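You operate a simulated robot arm through the tools that you are given. There is no shell and no other tool. Be economical: measure what you need, move in short steps, check, and stop when the job is done.

The job below is to be done with a simulated robot arm. You get a single attempt, and the scene is never put back.

## Task
Set both knobs on the yellow box by its white label and check both divers' lines.
Fine: after each knob, hold the talk button under it till its green lamp lights.

The check looks at the end state, three seconds after you hand in, the way a careful person would. Anything else that was tipped, shoved, dropped, spilled or broken makes it a failure.

## Robot
A 7-joint arm with a fingered hand on a trunk, on a base that drives. Base frame: it is fixed to the floor where the robot stands at the start and does not move with it; the origin is under the middle of the robot, x ahead of it, y to its left, z up. Units: m, degrees, N and s.
With the tool pointing down near the work surface it reaches from about 0.34 to 0.7 m from the robot's upright axis, wherever it stands. Its first joint turns from -69.0 to 172.0 degrees. Places, roughly: black switch [0.7, 0.3, 0.9]; red knob [0.5, 0.3, 0.9]; red talk button [0.5, 0.3, 0.9]; white label [0.6, 0.3, 1]; yellow knob [0.7, 0.3, 0.9]; yellow talk button [0.7, 0.3, 0.9]. Payload 3.2 kg.
Tool frame: the origin (TCP) lies between the finger pads and is the grasp point; the fingertips stand 0.026 m ahead of it; z points along the fingers, y is the line along which they close. Largest opening 0.088 m; the body of the gripper starts 0.03 m behind the TCP. The gripper is a hand of 5 fingers: y runs from the thumb to the fingers, the wrist lies at [-0.016, -0.108, -0.172] in the tool frame, and closing takes about 1.5 s.
Orientation is that of the tool frame in the base frame, as a unit quaternion [x, y, z, w]. With the fingers straight down and the wrist toward the robot, the tool's x, y and z point along [0, 1, 0], [1, 0, 0] and [0, 0, -1] of the base frame.

## Interface
- The arm moves only by the tool arm_command. Its argument "deltas" is a list of rows, each an object of numbers (a shift or turn left out is 0, a gripper value left out holds the last): "tx", "ty", "tz": the shift along the tool's x, y, z in m; "rx", "ry", "rz": the turn, a rotation vector about the tool's x, y, z in degrees; "grip": the finger opening in m, from 0 to 0.088. In form: [{"tx": .., "ty": .., "tz": .., "rx": .., "ry": .., "rz": .., "grip": ..}, ...]. A call has 1 to 10 rows; each row is the pose to reach, as a shift and turn from the pose commanded when the call began, along the tool's axes at that moment. Each row takes 0.2 s and may step no farther than 0.05 m and 8.6 degrees from the row before; otherwise, or with a gripper value out of range, the whole call is refused. Where a pose cannot be reached the arm comes as near as it can. A force on the tool above 40 N (or 10 N above the force at the start of the call, whichever is more), or a blocked arm, ends the call early, and 0.2 s more pass. The fingers move at their own pace (about 0.072 m/s each) and stop on an object; they squeeze with about 30 N. The grip force told is the motor's: it shows also when the fingers shut on nothing. Time passes only in rows, and 0.2 s behind the last, so rows that repeat a pose let the fingers close. The reply holds the time, the measured pose of the TCP, the force on the tool along the base axes, the opening and the grip force, in the units named above and with some noise, with the torque about the TCP (base axes, N m) and any sound that the robot's microphone picked up.
- Cameras (640 x 400 px; columns grow to the right, rows downward): "scene" is now at [0.1323, 0.0238, 1.4384]; the picture's right is [0.27, -0.96, -0.00], its down [-0.59, -0.17, -0.79] and it looks along [0.76, 0.22, -0.62] (base axes); focal length 277 px, centre (320, 200). "wrist" rides on the gripper at [0.067, -0.097, -0.117] in the tool frame; the picture's right is [-0.71, 0.33, -0.62], its down [-0.65, -0.65, 0.39] and it looks along [-0.28, 0.68, 0.68] (tool axes); focal length 234 px, centre (320, 200). There is no depth. A picture from a camera that has moved, and an enlarged one, comes with that camera's place and axes in the base frame and with its lens.
- camera(camera): a new picture of that camera. No time passes.
- raise_lower(by): slides the trunk up (or, below 0, down) by that many m; the arm and the scene camera ride with it, the base frame stays. It gives what a move gives, with no picture.
- base_move(legs): drives the robot by 1 to 6 legs, each [ahead, left, turn to the left] in m, m and degrees, along the robot's own axes; the way and the turn of a leg run together, so that a leg with both is an arc; at most 1.5 m and 180 degrees a leg. The arm and the cameras ride along, it lands a little off, and it stops where it bumps. It gives what a move gives.
- grasp_type(shape): the hand has 5 fingers and takes this shape, open, in about a second: jaw (thumb against the fingers, like two jaws); tri (thumb and two fingers); tip (a fingertip pinch); poke (one finger out to press); point (the index stretched); flat (the hand flat); cup (the hand cupped); fist (a fist). The gripper value then closes the fingers along that shape, each until it touches; the sizes above hold for jaw. It gives what a move gives, with no picture.
- turn_head(pan, tilt): turns the head with the scene camera to pan (to the left, within 86 degrees either way) and tilt (down, from -29 to 69), counted from straight ahead of the robot. It gives what a move gives.
- enlarge(camera, box): a new picture of the part [left, top, right, bottom] of that camera's present view, enlarged. No time passes.
- sign_off(): hands the job in; it is judged then, once.

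Go step by step. Nothing tells you exact positions but the pictures and the camera data: compare them with the known pose of the tool, close in by small moves and look again before you grip or let go. The budget is 120 turns and 78 pictures, counting those below and the enlarged ones. Unless the task says otherwise, let go and move clear before handing in, and close with one line.

The tools are called after "Call:" by a JSON object that holds its "method" and its "body". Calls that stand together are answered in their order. arm_command: Moves the arm, as the interface text tells. Its arguments: {"type":"object","properties":{"deltas":{"type":"array","items":{"type":"object","properties":{"tx":{"type":"number"},"ty":{"type":"number"},"tz":{"type":"number"},"rx":{"type":"number"},"ry":{"type":"number"},"rz":{"type":"number"},"grip":{"type":"number"}}}}},"required":["deltas"]} The other tools are called the same way: raise_lower (by) slides the trunk up or down; grasp_type (shape) gives the hand a shape; base_move (legs) drives the base; turn_head (pan, tilt) turns the head that bears the scene camera; camera (camera) takes a picture; enlarge (camera, box) takes an enlarged picture of a part of a camera's view; sign_off () hands the job in.

At the start:

```text
time_s: 0.0
position: [0.5397, -0.0676, 1.1345]
tool_rot: [0.707, 0.707, 0.0, -0.001]
ft_force: [0.3, -0.5, -0.1]
moment: [-0.03, 0.0, 0.02]
grip_width: 0.088
gripper_force: 0.1
shape: jaw
trunk travel left (down, up): [-0.75, 0.09]
robot x, y, heading: [-0.002, 0.0, -0.1]
head pan, tilt: [15.9, 38.0]
```

scene: 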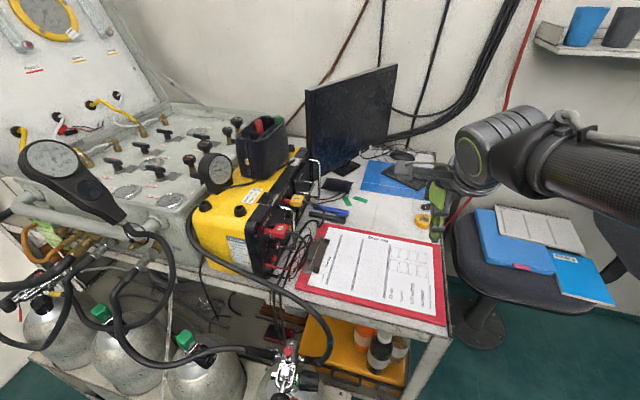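
wrist: 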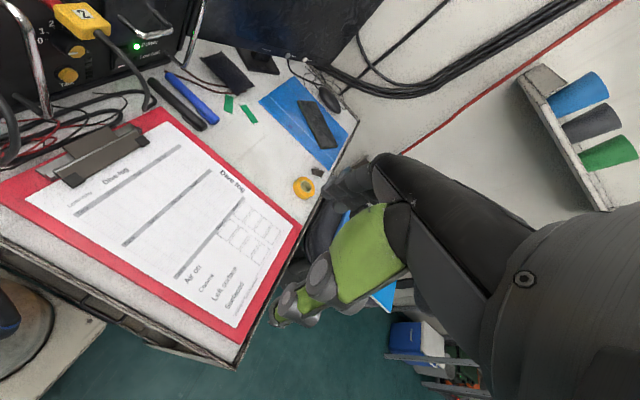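

I see the yellow comms box with its panel facing toward the clipboard side (-y). I'll take closer views of the panel and label.

Call:
{"method": "enlarge", "body": {"camera": "scene", "box": [180, 120, 340, 290]}}

Call:
{"method": "enlarge", "body": {"camera": "wrist", "box": [0, 0, 200, 125]}}

```text
2.35 times, centred on (260, 205) of scene
camera zoom: at [0.1323, 0.0238, 1.4384], right [0.27, -0.96, 0.0], down [-0.59, -0.17, -0.79], along [0.76, 0.22, -0.62], focal length 651 px, centre (461, 188)
```

zoom: 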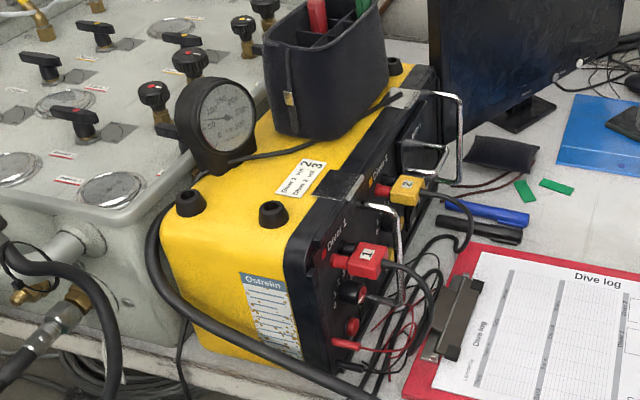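

```text
3.20 times, centred on (100, 62) of wrist
camera zoom: at [0.4407, 0.0005, 1.2536], right [0.33, -0.71, 0.62], down [-0.65, -0.65, -0.39], along [0.68, -0.28, -0.68], focal length 749 px, centre (1024, 640)
```

zoom: 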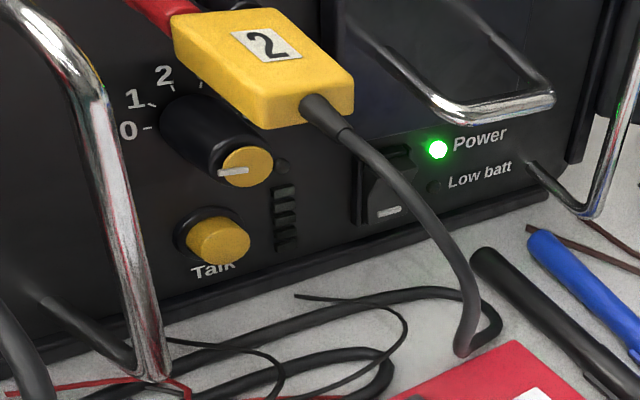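

Power is lit; the yellow knob, talk button and small lamp are visible. Now I'll read the label closely.

Call:
{"method": "enlarge", "body": {"camera": "scene", "box": [245, 183, 265, 206]}}

Call:
{"method": "enlarge", "body": {"camera": "scene", "box": [250, 170, 320, 270]}}

```text
16.00 times, centred on (255, 194) of scene
camera zoom: at [0.1323, 0.0238, 1.4384], right [0.27, -0.96, 0.0], down [-0.59, -0.17, -0.79], along [0.76, 0.22, -0.62], focal length 4430 px, centre (1360, 288)
```

zoom: 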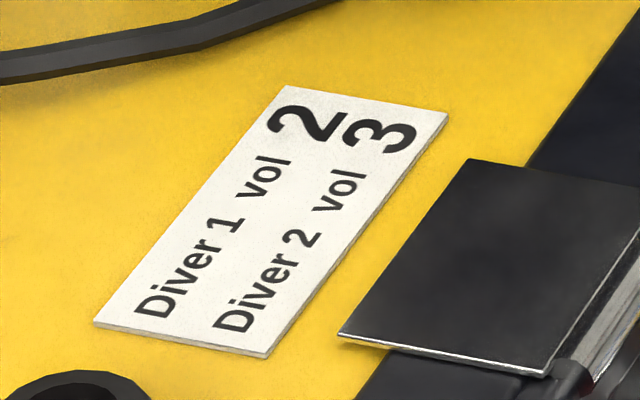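

```text
4.00 times, centred on (285, 220) of scene
camera zoom: at [0.1323, 0.0238, 1.4384], right [0.27, -0.96, 0.0], down [-0.59, -0.17, -0.79], along [0.76, 0.22, -0.62], focal length 1107 px, centre (460, 120)
```

zoom: 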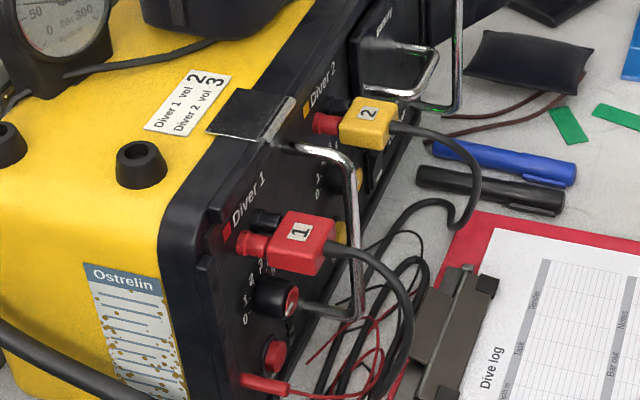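

Label: Diver 1 (red) → 2, Diver 2 (yellow) → 3. By triangulation: yellow knob ≈ (.655,.249,.945), red knob ≈ (.542,.247,.945), talk buttons about 0.045 lower, panel facing -y. I'll rotate the tool to point at +y, which also gives a front view from the wrist camera.

Call:
{"method": "arm_command", "body": {"deltas": [{"ry": 8.5}, {"ry": 17}, {"ry": 25.5}, {"ry": 34}, {"ry": 42.5}, {"ry": 51}, {"ry": 59.5}, {"ry": 68}, {"ry": 76.5}, {"ry": 85}]}}

Call:
{"method": "camera", "body": {"camera": "wrist"}}

Call:
{"method": "camera", "body": {"camera": "scene"}}

```text
time_s: 2.2
position: [0.5385, -0.0669, 1.1359]
tool_rot: [0.52, 0.521, 0.48, -0.478]
ft_force: [-0.4, 0.8, -0.4]
moment: [0.03, 0.0, 0.01]
grip_width: 0.0877
gripper_force: 0.1
shape: jaw
trunk travel left (down, up): [-0.75, 0.09]
robot x, y, heading: [0.0, 0.0, -0.2]
head pan, tilt: [15.9, 38.0]
```

```text
71 pictures are left
camera wrist: at [0.4402, -0.1784, 1.2136], right [0.33, -0.68, -0.65], down [-0.65, 0.33, -0.68], along [0.68, 0.65, -0.33], focal length 234 px, centre (320, 200)
```

wrist: 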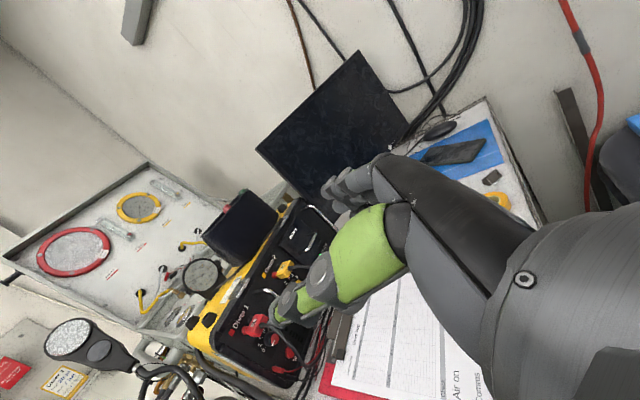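

```text
70 pictures are left
camera scene: at [0.1328, 0.0231, 1.4384], right [0.27, -0.96, 0.0], down [-0.59, -0.17, -0.79], along [0.76, 0.22, -0.62], focal length 277 px, centre (320, 200)
```

scene: 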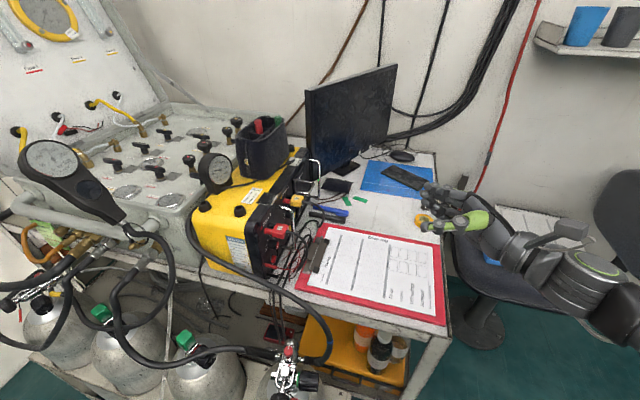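

The rotation worked. Zoom on the panel from here.

Call:
{"method": "enlarge", "body": {"camera": "wrist", "box": [210, 240, 330, 380]}}

Call:
{"method": "grasp_type", "body": {"shape": "tip"}}

Call:
{"method": "camera", "body": {"camera": "wrist"}}

Call:
{"method": "enlarge", "body": {"camera": "scene", "box": [400, 170, 600, 295]}}

```text
2.86 times, centred on (270, 310) of wrist
camera zoom: at [0.4402, -0.1784, 1.2136], right [0.33, -0.68, -0.65], down [-0.65, 0.33, -0.68], along [0.68, 0.65, -0.33], focal length 669 px, centre (463, -114)
```

zoom: 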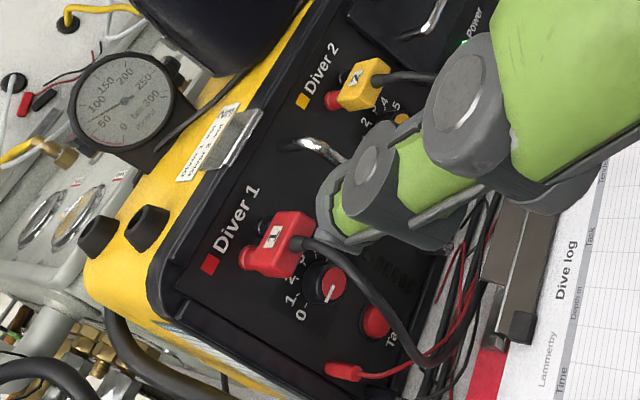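

```text
time_s: 3.1
position: [0.5387, -0.0675, 1.1352]
tool_rot: [0.52, 0.522, 0.478, -0.478]
ft_force: [-0.8, -0.5, 0.4]
moment: [-0.02, -0.02, 0.05]
grip_width: 0.088
gripper_force: 0.1
shape: tip
trunk travel left (down, up): [-0.75, 0.09]
robot x, y, heading: [-0.0002, -0.0008, 0.0]
head pan, tilt: [15.9, 38.0]
```

```text
68 pictures are left
camera wrist: at [0.4399, -0.1774, 1.2137], right [0.33, -0.68, -0.65], down [-0.65, 0.33, -0.68], along [0.68, 0.65, -0.34], focal length 234 px, centre (320, 200)
```

wrist: 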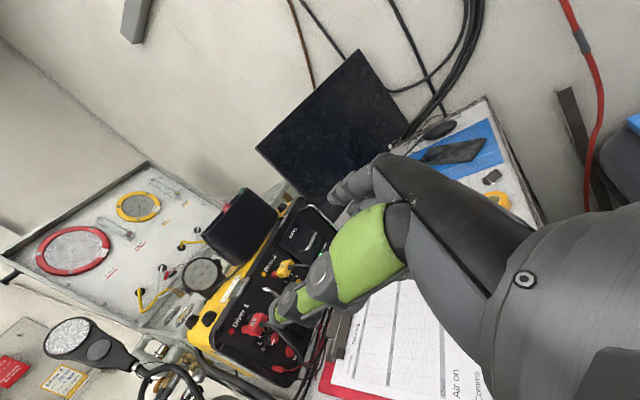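

```text
3.20 times, centred on (500, 232) of scene
camera zoom: at [0.1324, 0.0237, 1.4383], right [0.27, -0.96, 0.0], down [-0.59, -0.17, -0.79], along [0.76, 0.22, -0.62], focal length 886 px, centre (-256, 96)
```

zoom: 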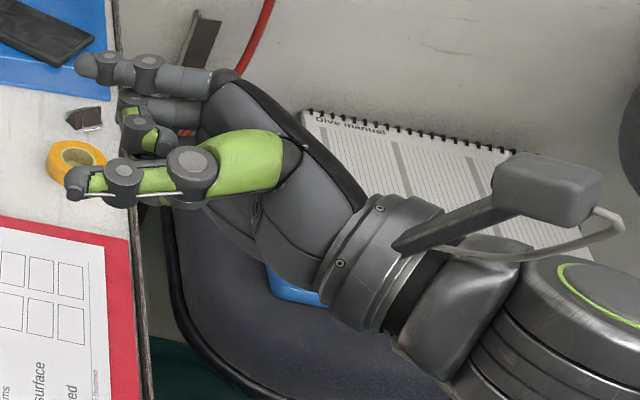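

Tip shape extends thumb and index with the rest curled below. Zoom in on the red knob's dial.

Call:
{"method": "enlarge", "body": {"camera": "wrist", "box": [250, 325, 290, 360]}}

Call:
{"method": "enlarge", "body": {"camera": "wrist", "box": [275, 265, 305, 290]}}

```text
11.43 times, centred on (270, 342) of wrist
camera zoom: at [0.4399, -0.1774, 1.2137], right [0.33, -0.68, -0.65], down [-0.65, 0.33, -0.68], along [0.68, 0.65, -0.34], focal length 2676 px, centre (891, -1429)
```

zoom: 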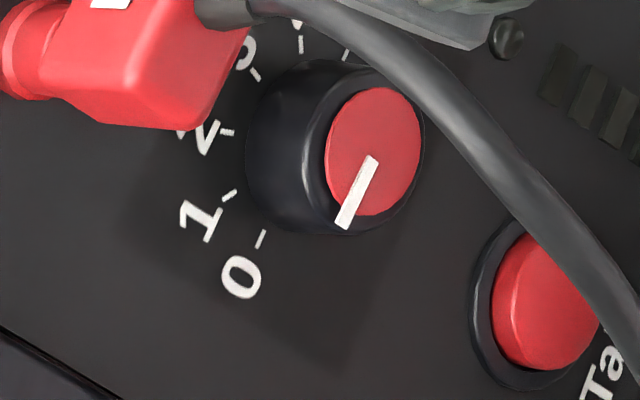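

```text
16.00 times, centred on (290, 278) of wrist
camera zoom: at [0.4399, -0.1774, 1.2137], right [0.33, -0.68, -0.65], down [-0.65, 0.33, -0.68], along [0.68, 0.65, -0.34], focal length 3747 px, centre (800, -1040)
```

zoom: 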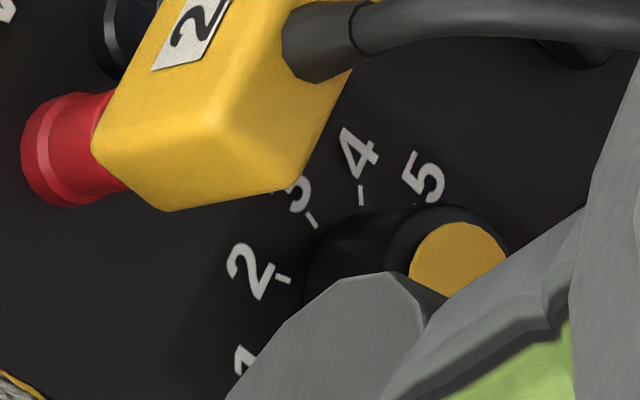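

The dial runs 0 at 9 o'clock to 5 at 3 o'clock, 36° per step; red is at 0 now. A cable hangs in front of the red knob, so I want a frontal view before approaching.

Call:
{"method": "arm_command", "body": {"deltas": [{"tx": -0.024, "ty": 0.023, "tz": 0.0217, "ry": 1}, {"tx": -0.048, "ty": 0.046, "tz": 0.0433, "ry": 2}, {"tx": -0.072, "ty": 0.069, "tz": 0.065, "ry": 3}, {"tx": -0.096, "ty": 0.092, "tz": 0.0867, "ry": 4}, {"tx": -0.12, "ty": 0.115, "tz": 0.108, "ry": 5}, {"tx": -0.144, "ty": 0.138, "tz": 0.13, "ry": 5}]}}

Call:
{"method": "camera", "body": {"camera": "wrist"}}

Call:
{"method": "camera", "body": {"camera": "scene"}}

```text
time_s: 4.5
position: [0.6809, 0.0507, 0.9813]
tool_rot: [0.501, 0.499, 0.5, -0.5]
ft_force: [1.0, -0.2, 0.0]
moment: [0.02, -0.02, 0.0]
grip_width: 0.088
gripper_force: 0.1
shape: tip
trunk travel left (down, up): [-0.75, 0.09]
robot x, y, heading: [-0.0, 0.0021, 0.1]
head pan, tilt: [15.9, 38.0]
```

```text
64 pictures are left
camera wrist: at [0.582, -0.0656, 1.0491], right [0.33, -0.62, -0.71], down [-0.65, 0.39, -0.65], along [0.68, 0.68, -0.28], focal length 234 px, centre (320, 200)
```

wrist: 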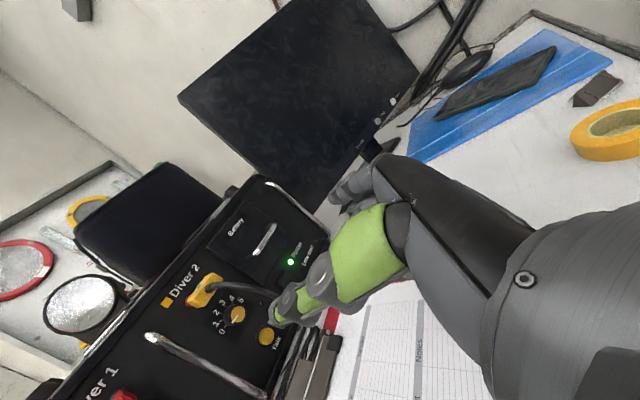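

```text
63 pictures are left
camera scene: at [0.134, 0.0257, 1.4382], right [0.27, -0.96, 0.0], down [-0.59, -0.17, -0.79], along [0.76, 0.21, -0.62], focal length 277 px, centre (320, 200)
```

scene: 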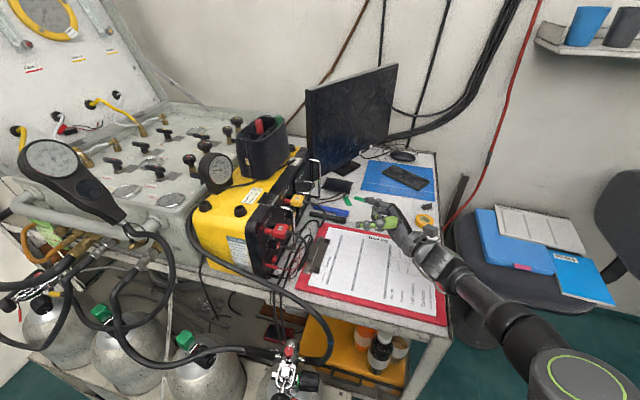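

Nice frontal view of the yellow dial. Zoom here, then shift left for the red one.

Call:
{"method": "enlarge", "body": {"camera": "wrist", "box": [180, 260, 300, 380]}}

Call:
{"method": "arm_command", "body": {"deltas": [{"ty": -0.04}, {"ty": -0.08}, {"ty": -0.11}]}}

Call:
{"method": "enlarge", "body": {"camera": "wrist", "box": [140, 225, 320, 400]}}

```text
3.33 times, centred on (240, 320) of wrist
camera zoom: at [0.582, -0.0656, 1.0491], right [0.33, -0.62, -0.71], down [-0.65, 0.39, -0.65], along [0.68, 0.68, -0.28], focal length 781 px, centre (587, -200)
```

zoom: 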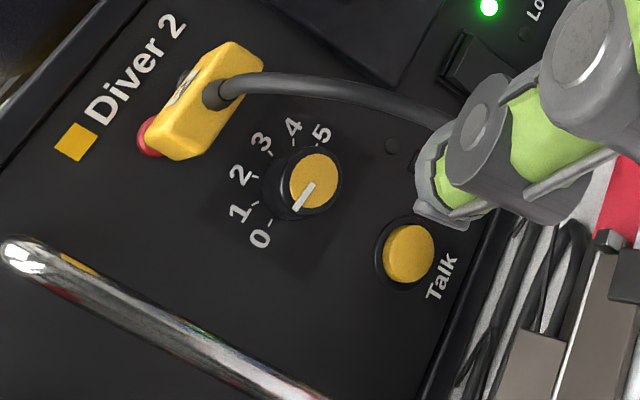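

```text
time_s: 5.3
position: [0.5663, 0.0489, 0.9805]
tool_rot: [0.5, 0.5, 0.501, -0.5]
ft_force: [0.7, -0.9, -0.3]
moment: [0.0, 0.01, 0.0]
grip_width: 0.0882
gripper_force: 0.1
shape: tip
trunk travel left (down, up): [-0.75, 0.09]
robot x, y, heading: [-0.001, 0.0015, -0.1]
head pan, tilt: [15.9, 38.0]
```

```text
2.29 times, centred on (230, 312) of wrist
camera zoom: at [0.4676, -0.067, 1.0485], right [0.33, -0.62, -0.71], down [-0.65, 0.39, -0.65], along [0.68, 0.68, -0.28], focal length 535 px, centre (526, -57)
```

zoom: 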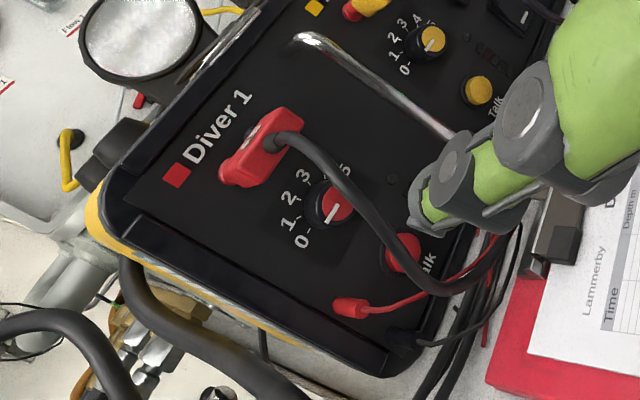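

Both knobs stand at 0, with plug cables arcing in front of them (red's on the left side, yellow's on the right). A single-finger shape looks best for the tight space; let me see it.

Call:
{"method": "grasp_type", "body": {"shape": "poke"}}

Call:
{"method": "camera", "body": {"camera": "wrist"}}

Call:
{"method": "enlarge", "body": {"camera": "scene", "box": [240, 160, 480, 310]}}

```text
time_s: 6.2
position: [0.5671, 0.05, 0.979]
tool_rot: [0.5, 0.499, 0.501, -0.5]
ft_force: [0.2, 0.1, -0.5]
moment: [-0.01, 0.01, 0.02]
grip_width: 0.0
gripper_force: 0.1
shape: poke
trunk travel left (down, up): [-0.75, 0.09]
robot x, y, heading: [-0.002, 0.0, -0.1]
head pan, tilt: [15.9, 38.0]
```

```text
60 pictures are left
camera wrist: at [0.469, -0.0667, 1.0476], right [0.33, -0.62, -0.71], down [-0.65, 0.39, -0.65], along [0.68, 0.68, -0.28], focal length 234 px, centre (320, 200)
```

wrist: 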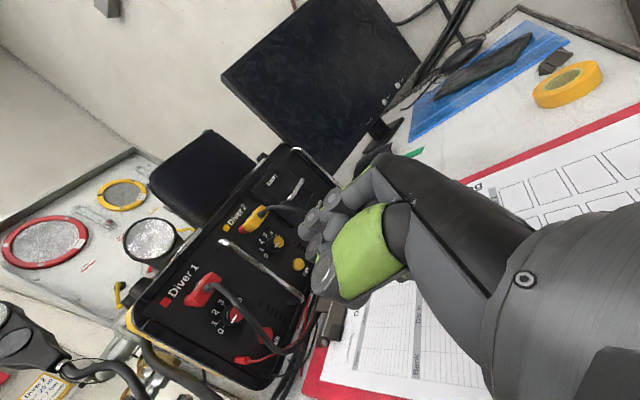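

```text
2.67 times, centred on (360, 235) of scene
camera zoom: at [0.1323, 0.0237, 1.4384], right [0.27, -0.96, 0.0], down [-0.59, -0.17, -0.79], along [0.76, 0.22, -0.62], focal length 738 px, centre (213, 107)
```

zoom: 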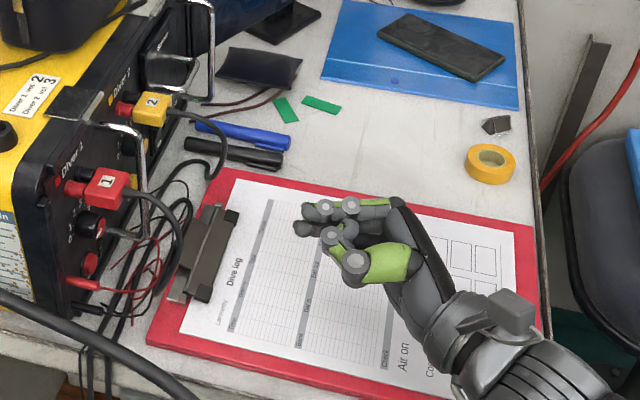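

Poke keeps the finger rather short; check "point".

Call:
{"method": "grasp_type", "body": {"shape": "point"}}

Call:
{"method": "enlarge", "body": {"camera": "scene", "box": [320, 190, 440, 265]}}

Call:
{"method": "camera", "body": {"camera": "wrist"}}

```text
time_s: 7.1
position: [0.5674, 0.0495, 0.9801]
tool_rot: [0.5, 0.5, 0.501, -0.5]
ft_force: [-0.2, -0.3, 1.2]
moment: [-0.01, -0.02, -0.02]
grip_width: 0.0
gripper_force: 0.0
shape: point
trunk travel left (down, up): [-0.75, 0.09]
robot x, y, heading: [0.0041, 0.0025, -0.0]
head pan, tilt: [15.9, 38.0]
```

```text
5.33 times, centred on (380, 228) of scene
camera zoom: at [0.1324, 0.0237, 1.4383], right [0.27, -0.96, 0.0], down [-0.59, -0.17, -0.79], along [0.76, 0.22, -0.62], focal length 1476 px, centre (0, 53)
```

zoom: 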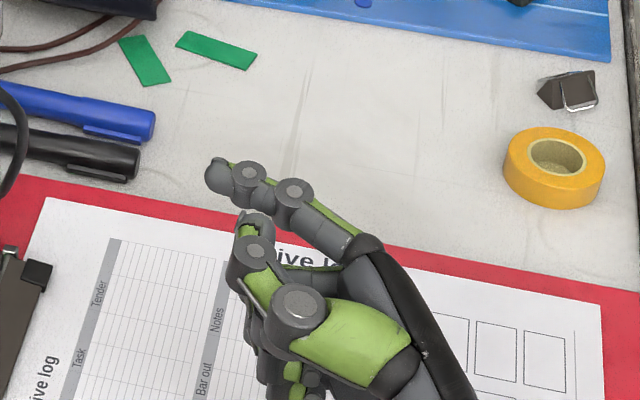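

```text
57 pictures are left
camera wrist: at [0.469, -0.0666, 1.0475], right [0.33, -0.62, -0.71], down [-0.65, 0.39, -0.65], along [0.68, 0.68, -0.28], focal length 234 px, centre (320, 200)
```

wrist: 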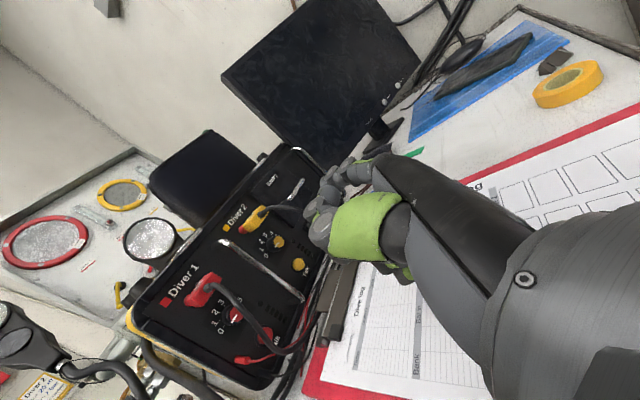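

Point leans the finger outward; poke seems to put the tip on the tool axis. Back to poke with close zooms.

Call:
{"method": "grasp_type", "body": {"shape": "poke"}}

Call:
{"method": "enlarge", "body": {"camera": "scene", "box": [335, 215, 415, 265]}}

Call:
{"method": "enlarge", "body": {"camera": "wrist", "box": [290, 150, 410, 310]}}

```text
time_s: 8.0
position: [0.5677, 0.0494, 0.9787]
tool_rot: [-0.5, -0.5, -0.499, 0.5]
ft_force: [0.1, -0.3, 0.8]
moment: [0.04, 0.0, 0.0]
grip_width: 0.0
gripper_force: 0.0
shape: poke
trunk travel left (down, up): [-0.75, 0.09]
robot x, y, heading: [0.0027, -0.0011, 0.3]
head pan, tilt: [15.9, 38.0]
```

```text
8.00 times, centred on (375, 240) of scene
camera zoom: at [0.1324, 0.0237, 1.4383], right [0.27, -0.96, 0.0], down [-0.59, -0.17, -0.79], along [0.76, 0.22, -0.62], focal length 2215 px, centre (-120, -120)
```

zoom: 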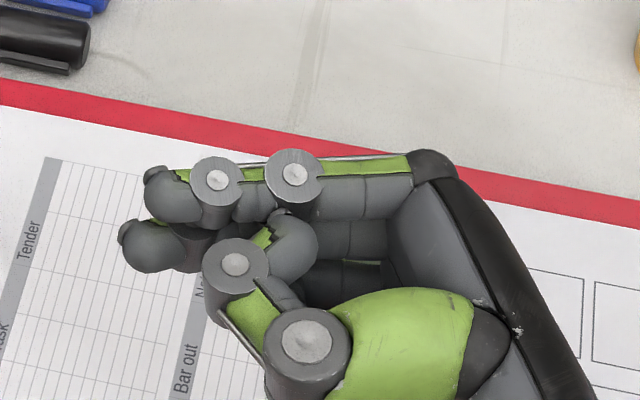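

```text
2.50 times, centred on (350, 230) of wrist
camera zoom: at [0.469, -0.0666, 1.0475], right [0.33, -0.62, -0.71], down [-0.65, 0.39, -0.65], along [0.68, 0.68, -0.28], focal length 585 px, centre (245, 125)
```

zoom: 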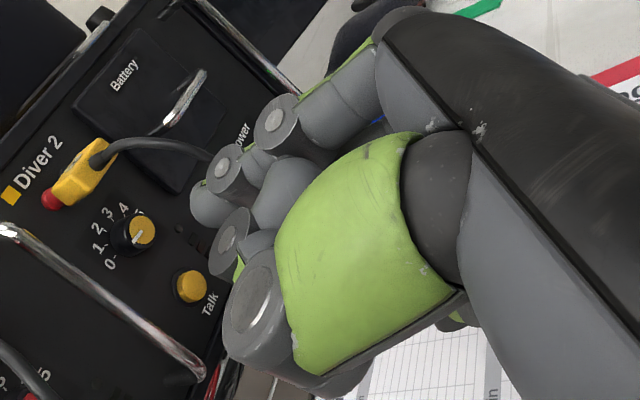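

Poke puts two fingertips forward; "point" gives a single clean finger. I'll use point and calibrate its tip with both cameras.

Call:
{"method": "grasp_type", "body": {"shape": "point"}}

Call:
{"method": "enlarge", "body": {"camera": "scene", "box": [335, 205, 415, 255]}}

Call:
{"method": "enlarge", "body": {"camera": "wrist", "box": [290, 130, 410, 280]}}

```text
time_s: 8.9
position: [0.5673, 0.0493, 0.979]
tool_rot: [0.5, 0.5, 0.5, -0.5]
ft_force: [0.3, -0.1, -0.7]
moment: [-0.01, -0.01, 0.03]
grip_width: 0.0002
gripper_force: 0.0
shape: point
trunk travel left (down, up): [-0.75, 0.09]
robot x, y, heading: [-0.0015, -0.0, -0.0]
head pan, tilt: [15.9, 38.0]
```

```text
8.00 times, centred on (375, 230) of scene
camera zoom: at [0.1324, 0.0238, 1.4383], right [0.27, -0.96, 0.0], down [-0.59, -0.17, -0.79], along [0.76, 0.22, -0.62], focal length 2215 px, centre (-120, -40)
```

zoom: 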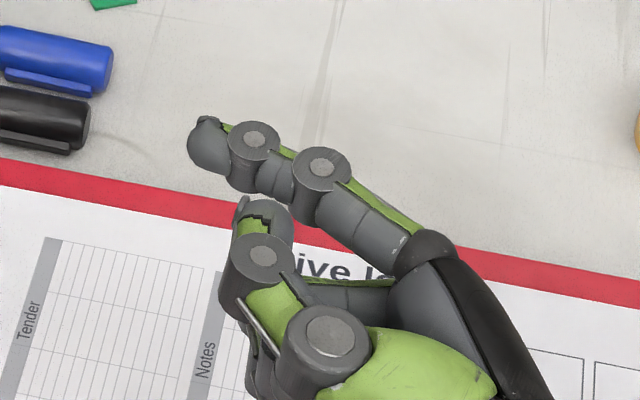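

```text
2.67 times, centred on (350, 205) of wrist
camera zoom: at [0.469, -0.0666, 1.0475], right [0.33, -0.62, -0.71], down [-0.65, 0.39, -0.65], along [0.68, 0.68, -0.28], focal length 624 px, centre (240, 187)
```

zoom: 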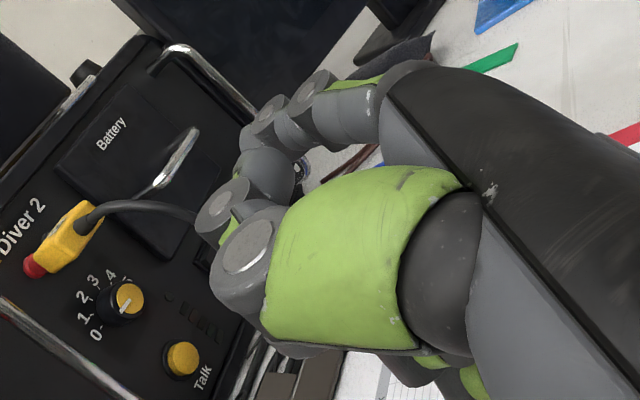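

Index tip is at TCP + (x .012, y .057, z .020) in the tool frame. I'll yaw the hand 25° and stage the fingertip left-front of the yellow knob.

Call:
{"method": "arm_command", "body": {"deltas": [{"rx": 8.3, "tx": -0.01, "ty": 0.005, "tz": 0.015}, {"rx": 16.6, "tx": -0.02, "ty": 0.01, "tz": 0.03}, {"rx": 25, "tx": -0.035, "ty": 0.018, "tz": 0.05}, {"rx": 25, "tx": -0.045, "ty": 0.018, "tz": 0.085}]}}

Call:
{"method": "camera", "body": {"camera": "wrist"}}

Call:
{"method": "enlarge", "body": {"camera": "scene", "box": [250, 170, 370, 260]}}

```text
time_s: 9.9
position: [0.5841, 0.1353, 0.9332]
tool_rot: [0.38, 0.597, 0.378, -0.596]
ft_force: [-0.5, -0.4, -0.1]
moment: [-0.01, 0.04, 0.02]
grip_width: 0.0
gripper_force: 0.1
shape: point
trunk travel left (down, up): [-0.75, 0.09]
robot x, y, heading: [0.0029, 0.0015, -0.1]
head pan, tilt: [15.9, 38.0]
```

```text
52 pictures are left
camera wrist: at [0.5451, -0.0107, 1.0023], right [0.56, -0.42, -0.71], down [-0.76, 0.07, -0.65], along [0.33, 0.9, -0.28], focal length 234 px, centre (320, 200)
```

wrist: 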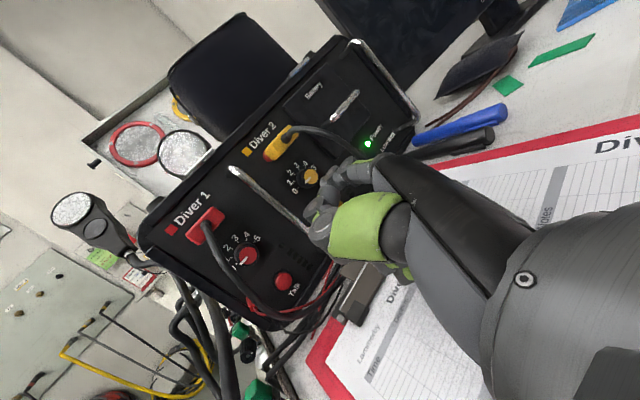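

```text
4.44 times, centred on (310, 215) of scene
camera zoom: at [0.132, 0.0251, 1.4384], right [0.27, -0.96, 0.0], down [-0.59, -0.17, -0.79], along [0.76, 0.22, -0.62], focal length 1230 px, centre (364, 133)
```

zoom: 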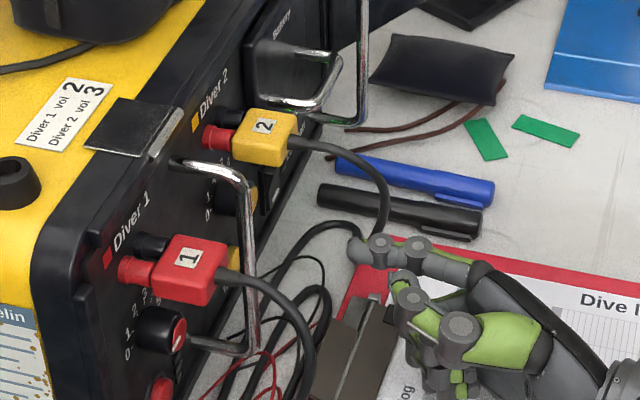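

Tip prediction and picture agree. Advancing toward the gap between handle and knob.

Call:
{"method": "arm_command", "body": {"deltas": [{"ty": 0.012, "tz": 0.021, "tx": -0.004}, {"ty": 0.023, "tz": 0.043, "tx": -0.006}]}}

Call:
{"method": "enlarge", "body": {"camera": "wrist", "box": [200, 120, 400, 245]}}

Call:
{"method": "enlarge", "body": {"camera": "scene", "box": [250, 180, 350, 250]}}

```text
time_s: 10.5
position: [0.5886, 0.1828, 0.9284]
tool_rot: [0.38, 0.596, 0.38, -0.596]
ft_force: [0.0, -0.7, 0.4]
moment: [0.02, 0.01, -0.01]
grip_width: 0.0
gripper_force: 0.0
shape: point
trunk travel left (down, up): [-0.75, 0.09]
robot x, y, heading: [-0.0032, -0.004, -0.1]
head pan, tilt: [15.9, 38.0]
```

```text
3.20 times, centred on (300, 182) of wrist
camera zoom: at [0.5478, 0.0364, 0.9969], right [0.56, -0.43, -0.71], down [-0.76, 0.07, -0.65], along [0.33, 0.9, -0.28], focal length 749 px, centre (384, 256)
```

zoom: 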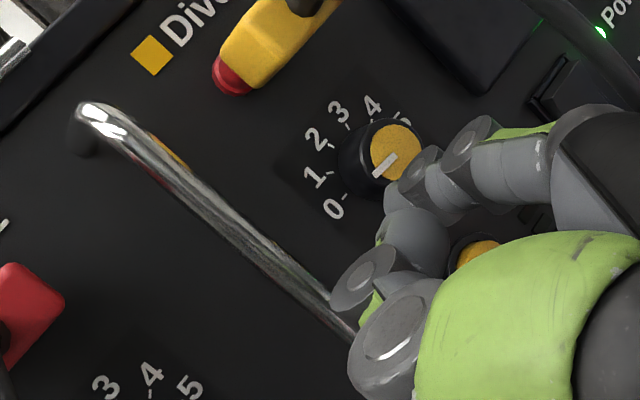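

```text
5.71 times, centred on (300, 215) of scene
camera zoom: at [0.1318, 0.0252, 1.4384], right [0.27, -0.96, 0.0], down [-0.59, -0.17, -0.79], along [0.76, 0.22, -0.62], focal length 1582 px, centre (434, 114)
```

zoom: 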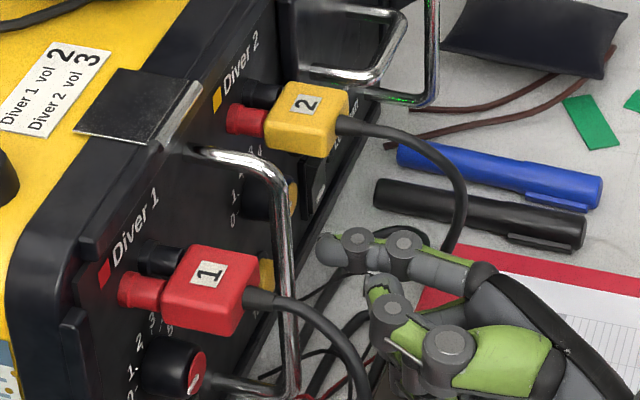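

Tip is about 2 cm in front of the knob face, left of it. Insert it beside the knob.

Call:
{"method": "arm_command", "body": {"deltas": [{"ty": 0.006, "tz": 0.0155}, {"ty": 0.0115, "tz": 0.03}]}}

Call:
{"method": "enlarge", "body": {"camera": "wrist", "box": [200, 120, 400, 245]}}

Call:
{"method": "enlarge", "body": {"camera": "scene", "box": [250, 180, 350, 250]}}

```text
time_s: 11.1
position: [0.5814, 0.2049, 0.9341]
tool_rot: [0.379, 0.597, 0.38, -0.596]
ft_force: [0.6, -2.3, 3.8]
moment: [-0.16, -0.09, -0.02]
grip_width: 0.0
gripper_force: 0.1
shape: point
out of reach, approached as far as the arm can: row 1, 2
trunk travel left (down, up): [-0.75, 0.09]
robot x, y, heading: [-0.0002, 0.0004, 0.0]
head pan, tilt: [15.9, 38.0]
```

```text
3.20 times, centred on (300, 182) of wrist
camera zoom: at [0.5417, 0.058, 1.0027], right [0.56, -0.42, -0.71], down [-0.76, 0.08, -0.65], along [0.33, 0.9, -0.28], focal length 749 px, centre (384, 256)
```

zoom: 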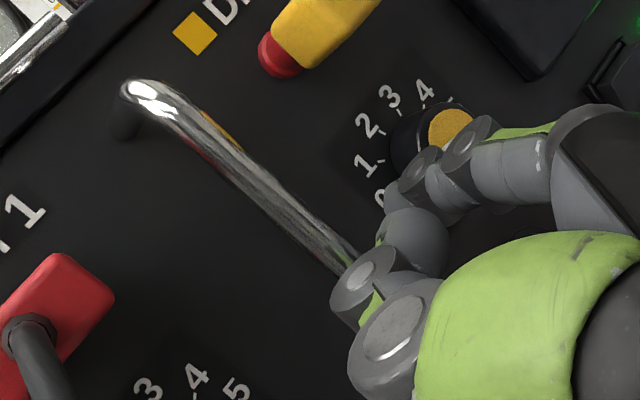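

```text
5.71 times, centred on (300, 215) of scene
camera zoom: at [0.132, 0.0227, 1.4385], right [0.27, -0.96, 0.0], down [-0.59, -0.17, -0.79], along [0.76, 0.22, -0.62], focal length 1582 px, centre (434, 114)
```

zoom: 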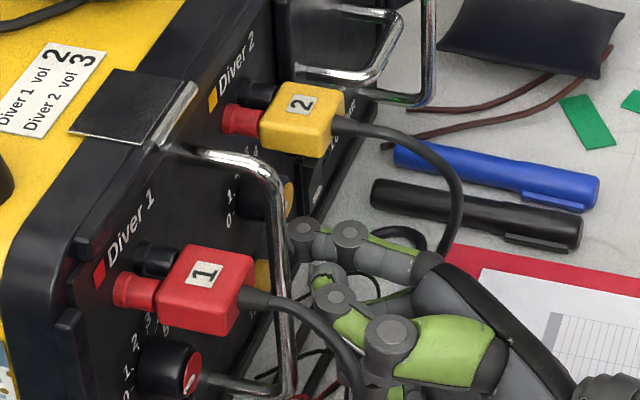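

The arm reached its limit; a small upward force too. I'll back out and reposition the base further right, turned left, so the arm aims more naturally at the panel.

Call:
{"method": "arm_command", "body": {"deltas": [{"ty": -0.009, "tz": -0.03}, {"ty": -0.025, "tz": -0.064}, {"ty": -0.042, "tz": -0.1}, {"tx": 0.045, "ty": -0.05, "tz": -0.11}, {"tx": 0.09, "ty": -0.06, "tz": -0.125}, {"tx": 0.135, "ty": -0.068, "tz": -0.14}]}}

Call:
{"method": "base_move", "body": {"legs": [[0, -0.35, 0], [0, 0, 45]]}}

Call:
{"method": "camera", "body": {"camera": "scene"}}

```text
time_s: 12.5
position: [0.576, 0.0536, 1.0714]
tool_rot: [-0.379, -0.597, -0.379, 0.597]
ft_force: [0.1, 0.1, 0.5]
moment: [0.0, -0.01, -0.02]
grip_width: 0.0
gripper_force: 0.0
shape: point
trunk travel left (down, up): [-0.75, 0.09]
robot x, y, heading: [0.0039, 0.0004, -0.2]
head pan, tilt: [15.9, 38.0]
```

```text
time_s: 16.8
position: [0.3816, 0.0894, 1.0698]
tool_rot: [-0.133, -0.694, -0.133, 0.695]
ft_force: [0.4, -0.2, 0.5]
moment: [0.03, -0.01, -0.01]
grip_width: 0.0001
gripper_force: 0.1
shape: point
trunk travel left (down, up): [-0.75, 0.09]
robot x, y, heading: [-0.0013, -0.347, 43.2]
head pan, tilt: [15.9, 38.0]
```

```text
46 pictures are left
camera scene: at [0.0783, -0.2361, 1.4383], right [0.86, -0.51, 0.0], down [-0.32, -0.53, -0.79], along [0.4, 0.68, -0.62], focal length 277 px, centre (320, 200)
```

scene: 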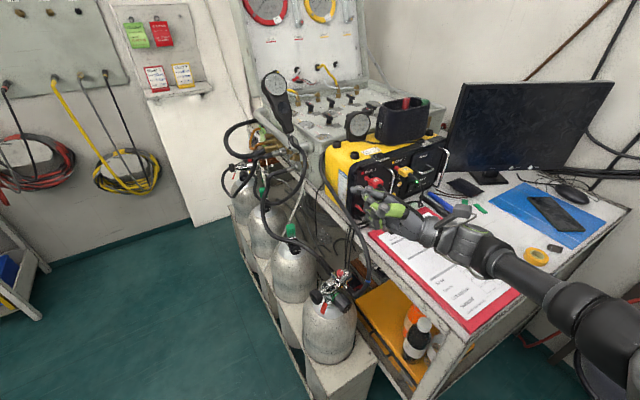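

Better standing place, with a good head view too. Rotate the hand back to yaw 25° and stage again.

Call:
{"method": "arm_command", "body": {"deltas": [{"rx": -7.2, "ty": 0.014, "tz": -0.031}, {"rx": -14.4, "ty": 0.028, "tz": -0.062}, {"rx": -21.6, "ty": 0.042, "tz": -0.093}, {"rx": -28.8, "ty": 0.056, "tz": -0.124}, {"rx": -36, "ty": 0.07, "tz": -0.155}, {"rx": -43.4, "ty": 0.0846, "tz": -0.185}, {"rx": -43.4, "tx": -0.045, "ty": 0.0846, "tz": -0.185}, {"rx": -43.4, "tx": -0.09, "ty": 0.0846, "tz": -0.185}, {"rx": -43.4, "tx": -0.125, "ty": 0.0846, "tz": -0.185}]}}

Call:
{"method": "turn_head", "body": {"pan": 10, "tilt": 36}}

Call:
{"method": "enlarge", "body": {"camera": "scene", "box": [250, 130, 410, 230]}}

```text
time_s: 18.8
position: [0.5826, 0.0976, 0.9443]
tool_rot: [-0.38, -0.596, -0.382, 0.596]
ft_force: [0.2, 0.0, 0.6]
moment: [-0.04, -0.02, -0.03]
grip_width: 0.0
gripper_force: 0.0
shape: point
trunk travel left (down, up): [-0.75, 0.09]
robot x, y, heading: [-0.0021, -0.3446, 43.1]
head pan, tilt: [15.9, 38.0]
```

```text
time_s: 19.4
position: [0.5828, 0.0977, 0.9444]
tool_rot: [-0.38, -0.595, -0.381, 0.597]
ft_force: [0.5, -0.1, 0.0]
moment: [-0.02, -0.01, 0.05]
grip_width: 0.0001
gripper_force: 0.1
shape: point
trunk travel left (down, up): [-0.75, 0.09]
robot x, y, heading: [-0.0007, -0.3468, 43.1]
head pan, tilt: [10.0, 36.0]
```

```text
4.00 times, centred on (330, 180) of scene
camera zoom: at [0.0863, -0.2402, 1.4414], right [0.8, -0.6, 0.0], down [-0.35, -0.47, -0.81], along [0.48, 0.65, -0.59], focal length 1107 px, centre (280, 280)
```

zoom: 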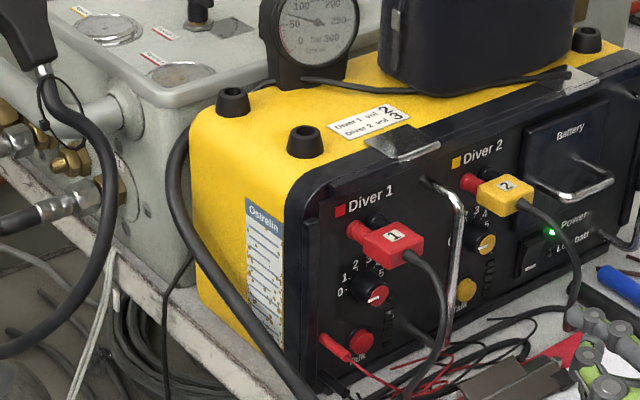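

Very clear view now. Advance in front of the yellow knob with the hand pitched 15° down so its lower fingers stay off the clip.

Call:
{"method": "arm_command", "body": {"deltas": [{"ry": -7.5, "ty": 0.0, "tz": 0.0, "tx": 0.005}, {"ry": -15, "ty": 0.013, "tz": 0.0245, "tx": 0}, {"ry": -15, "ty": 0.026, "tz": 0.049, "tx": -0.005}, {"ry": -15, "ty": 0.0387, "tz": 0.0735, "tx": -0.01}]}}

Call:
{"method": "enlarge", "body": {"camera": "scene", "box": [320, 140, 420, 220]}}

Call:
{"method": "enlarge", "body": {"camera": "wrist", "box": [200, 100, 400, 245]}}

```text
time_s: 20.4
position: [0.5827, 0.1392, 0.9392]
tool_rot: [0.427, 0.668, 0.328, -0.513]
ft_force: [0.1, 0.0, 0.1]
moment: [0.01, 0.05, -0.02]
grip_width: 0.0
gripper_force: 0.0
shape: point
out of reach, approached as far as the arm can: row 3, 4
trunk travel left (down, up): [-0.75, 0.09]
robot x, y, heading: [-0.006, -0.3442, 43.3]
head pan, tilt: [10.0, 36.0]
```

```text
5.00 times, centred on (370, 180) of scene
camera zoom: at [0.0863, -0.2393, 1.4414], right [0.8, -0.6, 0.0], down [-0.35, -0.47, -0.81], along [0.48, 0.65, -0.59], focal length 1384 px, centre (70, 300)
```

zoom: 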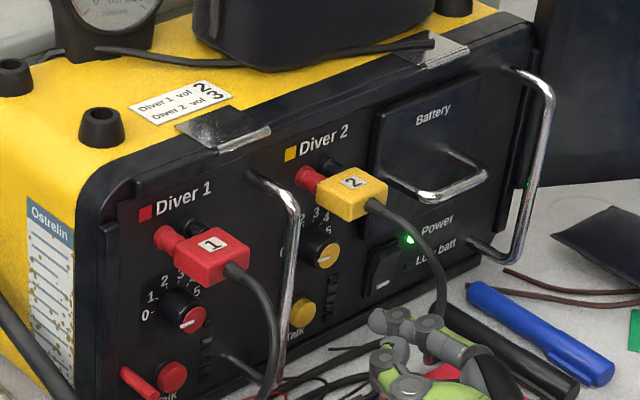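

```text
2.76 times, centred on (300, 172) of wrist
camera zoom: at [0.5336, 0.0114, 1.0355], right [0.63, -0.57, -0.52], down [-0.68, -0.09, -0.73], along [0.37, 0.81, -0.45], focal length 646 px, centre (375, 276)
```

zoom: 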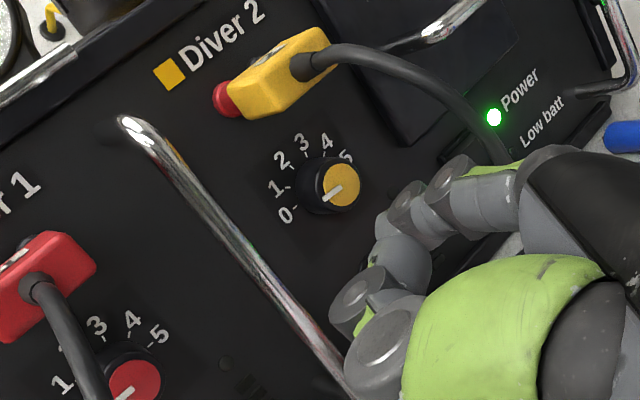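

Now it's plain reach; I'll pull the hand back, drive ~0.12 m ahead, and come again.

Call:
{"method": "arm_command", "body": {"deltas": [{"ty": -0.03, "tz": -0.03, "tx": 0.005}, {"ty": -0.06, "tz": -0.05, "tx": 0.01}, {"ty": -0.09, "tz": -0.06, "tx": 0.015}, {"ty": -0.115, "tz": -0.06, "tx": 0.015}]}}

Call:
{"method": "base_move", "body": {"legs": [[0.12, 0, 0]]}}

Call:
{"method": "camera", "body": {"camera": "scene"}}

```text
time_s: 21.4
position: [0.5002, 0.0428, 0.9678]
tool_rot: [0.426, 0.669, 0.328, -0.513]
ft_force: [1.1, -0.1, -0.2]
moment: [-0.01, 0.03, -0.01]
grip_width: 0.0002
gripper_force: 0.0
shape: point
trunk travel left (down, up): [-0.75, 0.09]
robot x, y, heading: [-0.0004, -0.3491, 43.0]
head pan, tilt: [10.0, 36.0]
```

```text
time_s: 22.7
position: [0.5894, 0.1242, 0.9666]
tool_rot: [0.427, 0.668, 0.328, -0.513]
ft_force: [-0.3, -0.3, 0.1]
moment: [0.0, 0.05, 0.05]
grip_width: 0.0
gripper_force: 0.1
shape: point
trunk travel left (down, up): [-0.75, 0.09]
robot x, y, heading: [0.087, -0.2595, 43.1]
head pan, tilt: [10.0, 36.0]
```

```text
42 pictures are left
camera scene: at [0.1749, -0.1572, 1.4414], right [0.8, -0.6, 0.0], down [-0.35, -0.47, -0.81], along [0.48, 0.65, -0.59], focal length 277 px, centre (320, 200)
```

scene: 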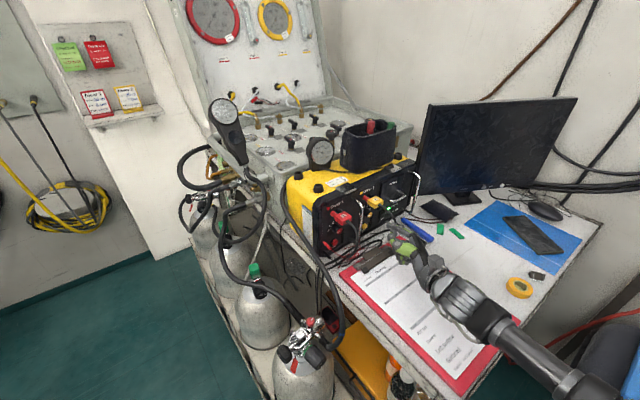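

Advance to just in front of the yellow knob's left side.

Call:
{"method": "arm_command", "body": {"deltas": [{"ty": 0.002, "tz": 0.014, "tx": -0.03}, {"ty": 0.012, "tz": 0.037, "tx": -0.025}, {"ty": 0.021, "tz": 0.0593, "tx": -0.0203}]}}

Call:
{"method": "enlarge", "body": {"camera": "scene", "box": [320, 165, 440, 255]}}

Call:
{"method": "enlarge", "body": {"camera": "wrist", "box": [200, 100, 400, 245]}}

```text
time_s: 23.5
position: [0.5873, 0.1818, 0.9302]
tool_rot: [0.427, 0.668, 0.328, -0.513]
ft_force: [0.1, 0.4, 0.4]
moment: [0.04, 0.01, 0.0]
grip_width: 0.0001
gripper_force: 0.0
shape: point
trunk travel left (down, up): [-0.75, 0.09]
robot x, y, heading: [0.0909, -0.2604, 43.3]
head pan, tilt: [10.0, 36.0]
```

```text
4.44 times, centred on (380, 210) of scene
camera zoom: at [0.1746, -0.1565, 1.4414], right [0.8, -0.6, 0.0], down [-0.35, -0.47, -0.81], along [0.49, 0.65, -0.59], focal length 1230 px, centre (53, 156)
```

zoom: 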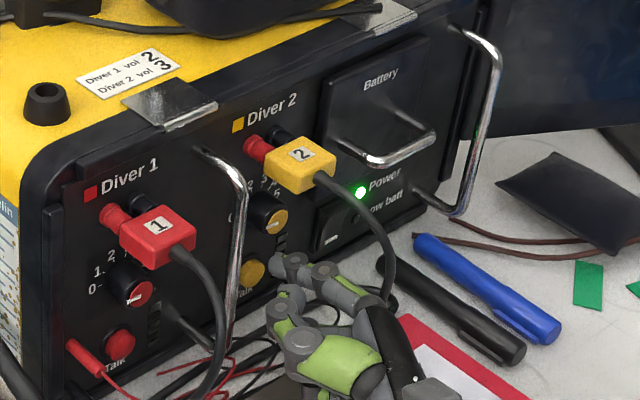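

```text
2.76 times, centred on (300, 172) of wrist
camera zoom: at [0.5375, 0.0544, 1.0274], right [0.63, -0.57, -0.52], down [-0.68, -0.09, -0.73], along [0.37, 0.81, -0.45], focal length 646 px, centre (375, 276)
```

zoom: 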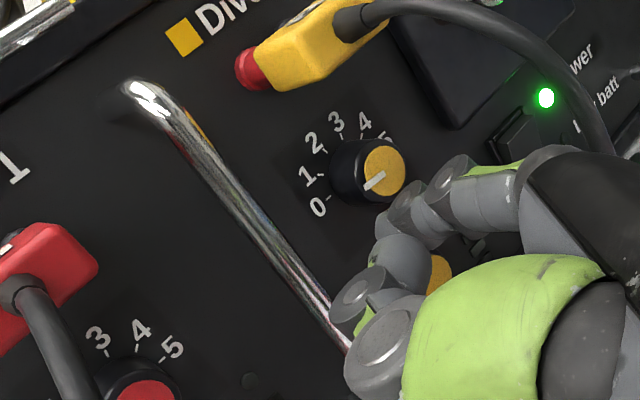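

Insert beside the knob's left side (about 3.5 cm in), watching force.

Call:
{"method": "arm_command", "body": {"deltas": [{"ty": -0.001, "tz": 0.012, "tx": 0.001}, {"ty": 0.004, "tz": 0.023, "tx": 0.003}, {"ty": 0.0098, "tz": 0.034, "tx": 0.0053}]}}

Call:
{"method": "enlarge", "body": {"camera": "scene", "box": [340, 180, 400, 230]}}

Call:
{"method": "enlarge", "body": {"camera": "wrist", "box": [270, 110, 370, 180]}}

```text
time_s: 24.3
position: [0.5841, 0.2134, 0.9271]
tool_rot: [0.428, 0.669, 0.329, -0.512]
ft_force: [1.2, -11.8, -0.5]
moment: [0.22, 0.04, -0.14]
grip_width: 0.0002
gripper_force: 0.0
shape: point
trunk travel left (down, up): [-0.75, 0.09]
robot x, y, heading: [0.0885, -0.2612, 43.2]
head pan, tilt: [10.0, 36.0]
```

```text
8.00 times, centred on (370, 205) of scene
camera zoom: at [0.1758, -0.1608, 1.4416], right [0.8, -0.6, 0.0], down [-0.35, -0.47, -0.81], along [0.49, 0.65, -0.59], focal length 2215 px, centre (-80, 160)
```

zoom: 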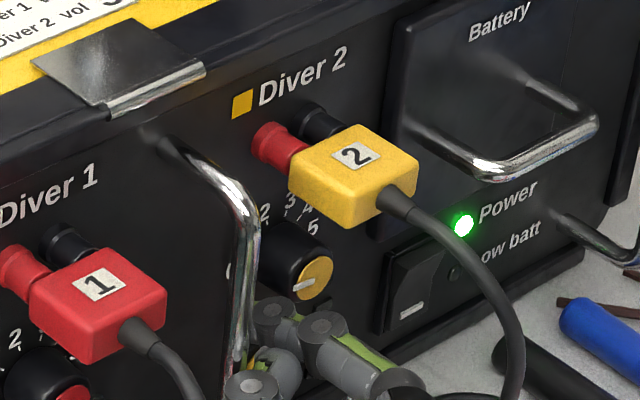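

```text
5.71 times, centred on (320, 145) of wrist
camera zoom: at [0.5341, 0.0863, 1.0237], right [0.63, -0.58, -0.52], down [-0.68, -0.08, -0.73], along [0.38, 0.81, -0.44], focal length 1338 px, centre (320, 514)
```

zoom: 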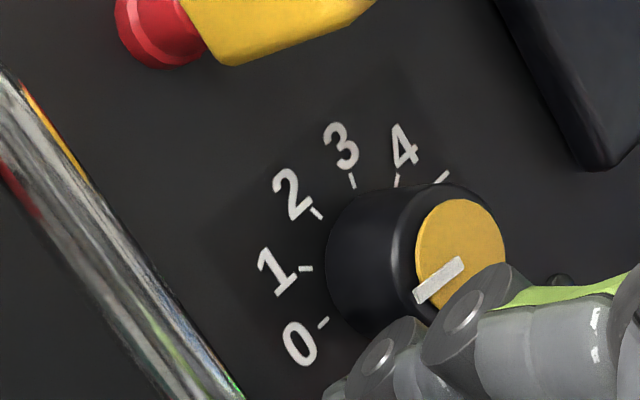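

The 12 N came from the thumb on the handle (moment places it at x≈.596). Back off slightly and yaw 8° more about the fingertip, coming into contact with the knob's left side.

Call:
{"method": "arm_command", "body": {"deltas": [{"ty": -0.003, "tz": -0.008, "tx": -0.002}, {"rx": 7.73, "rz": -2.07, "ty": 0.002, "tz": -0.0125, "tx": -0.0034}, {"rx": 7.73, "rz": -2.07, "ty": 0.0056, "tz": -0.0125, "tx": -0.0034}]}}

Call:
{"method": "enlarge", "body": {"camera": "scene", "box": [340, 180, 400, 230]}}

Call:
{"method": "enlarge", "body": {"camera": "wrist", "box": [270, 110, 370, 180]}}

```text
time_s: 25.1
position: [0.5925, 0.2062, 0.9298]
tool_rot: [0.38, 0.697, 0.292, -0.534]
ft_force: [0.4, 0.1, 0.4]
moment: [-0.02, -0.02, 0.01]
grip_width: 0.0
gripper_force: 0.1
shape: point
trunk travel left (down, up): [-0.75, 0.09]
robot x, y, heading: [0.0862, -0.2584, 43.4]
head pan, tilt: [10.0, 36.0]
```

```text
8.00 times, centred on (370, 205) of scene
camera zoom: at [0.1743, -0.1573, 1.4415], right [0.8, -0.6, 0.0], down [-0.35, -0.47, -0.81], along [0.48, 0.65, -0.59], focal length 2215 px, centre (-80, 160)
```

zoom: 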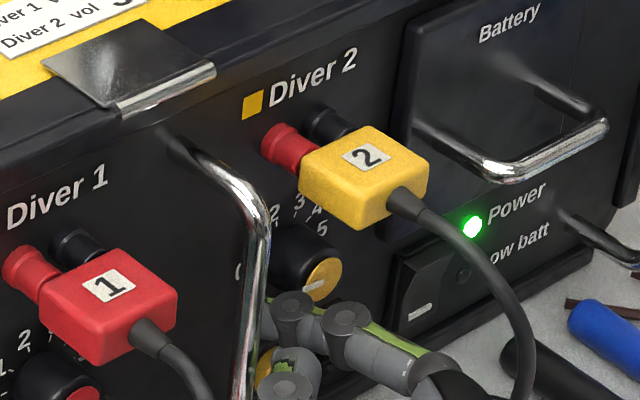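

```text
5.71 times, centred on (320, 145) of wrist
camera zoom: at [0.5606, 0.0735, 1.0254], right [0.71, -0.48, -0.52], down [-0.66, -0.18, -0.73], along [0.25, 0.86, -0.44], focal length 1338 px, centre (320, 514)
```

zoom: 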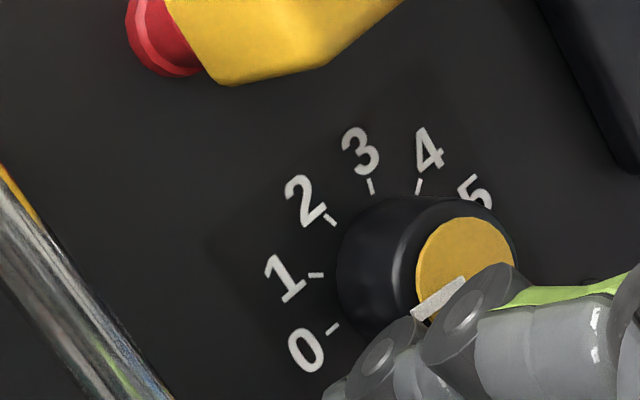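

Clear. Press gently toward +x to find the knob.

Call:
{"method": "arm_command", "body": {"deltas": [{"ty": 0.0034, "tz": -0.0021, "tx": -0.0006}, {"ty": 0.0067, "tz": -0.0042, "tx": -0.0011}]}}

```text
time_s: 25.7
position: [0.599, 0.2065, 0.9289]
tool_rot: [0.379, 0.697, 0.291, -0.535]
ft_force: [-2.5, -0.9, 0.1]
moment: [0.02, 0.01, 0.03]
grip_width: 0.0836
gripper_force: 0.1
shape: point
trunk travel left (down, up): [-0.75, 0.09]
robot x, y, heading: [0.0872, -0.2632, 43.4]
head pan, tilt: [10.0, 36.0]
```

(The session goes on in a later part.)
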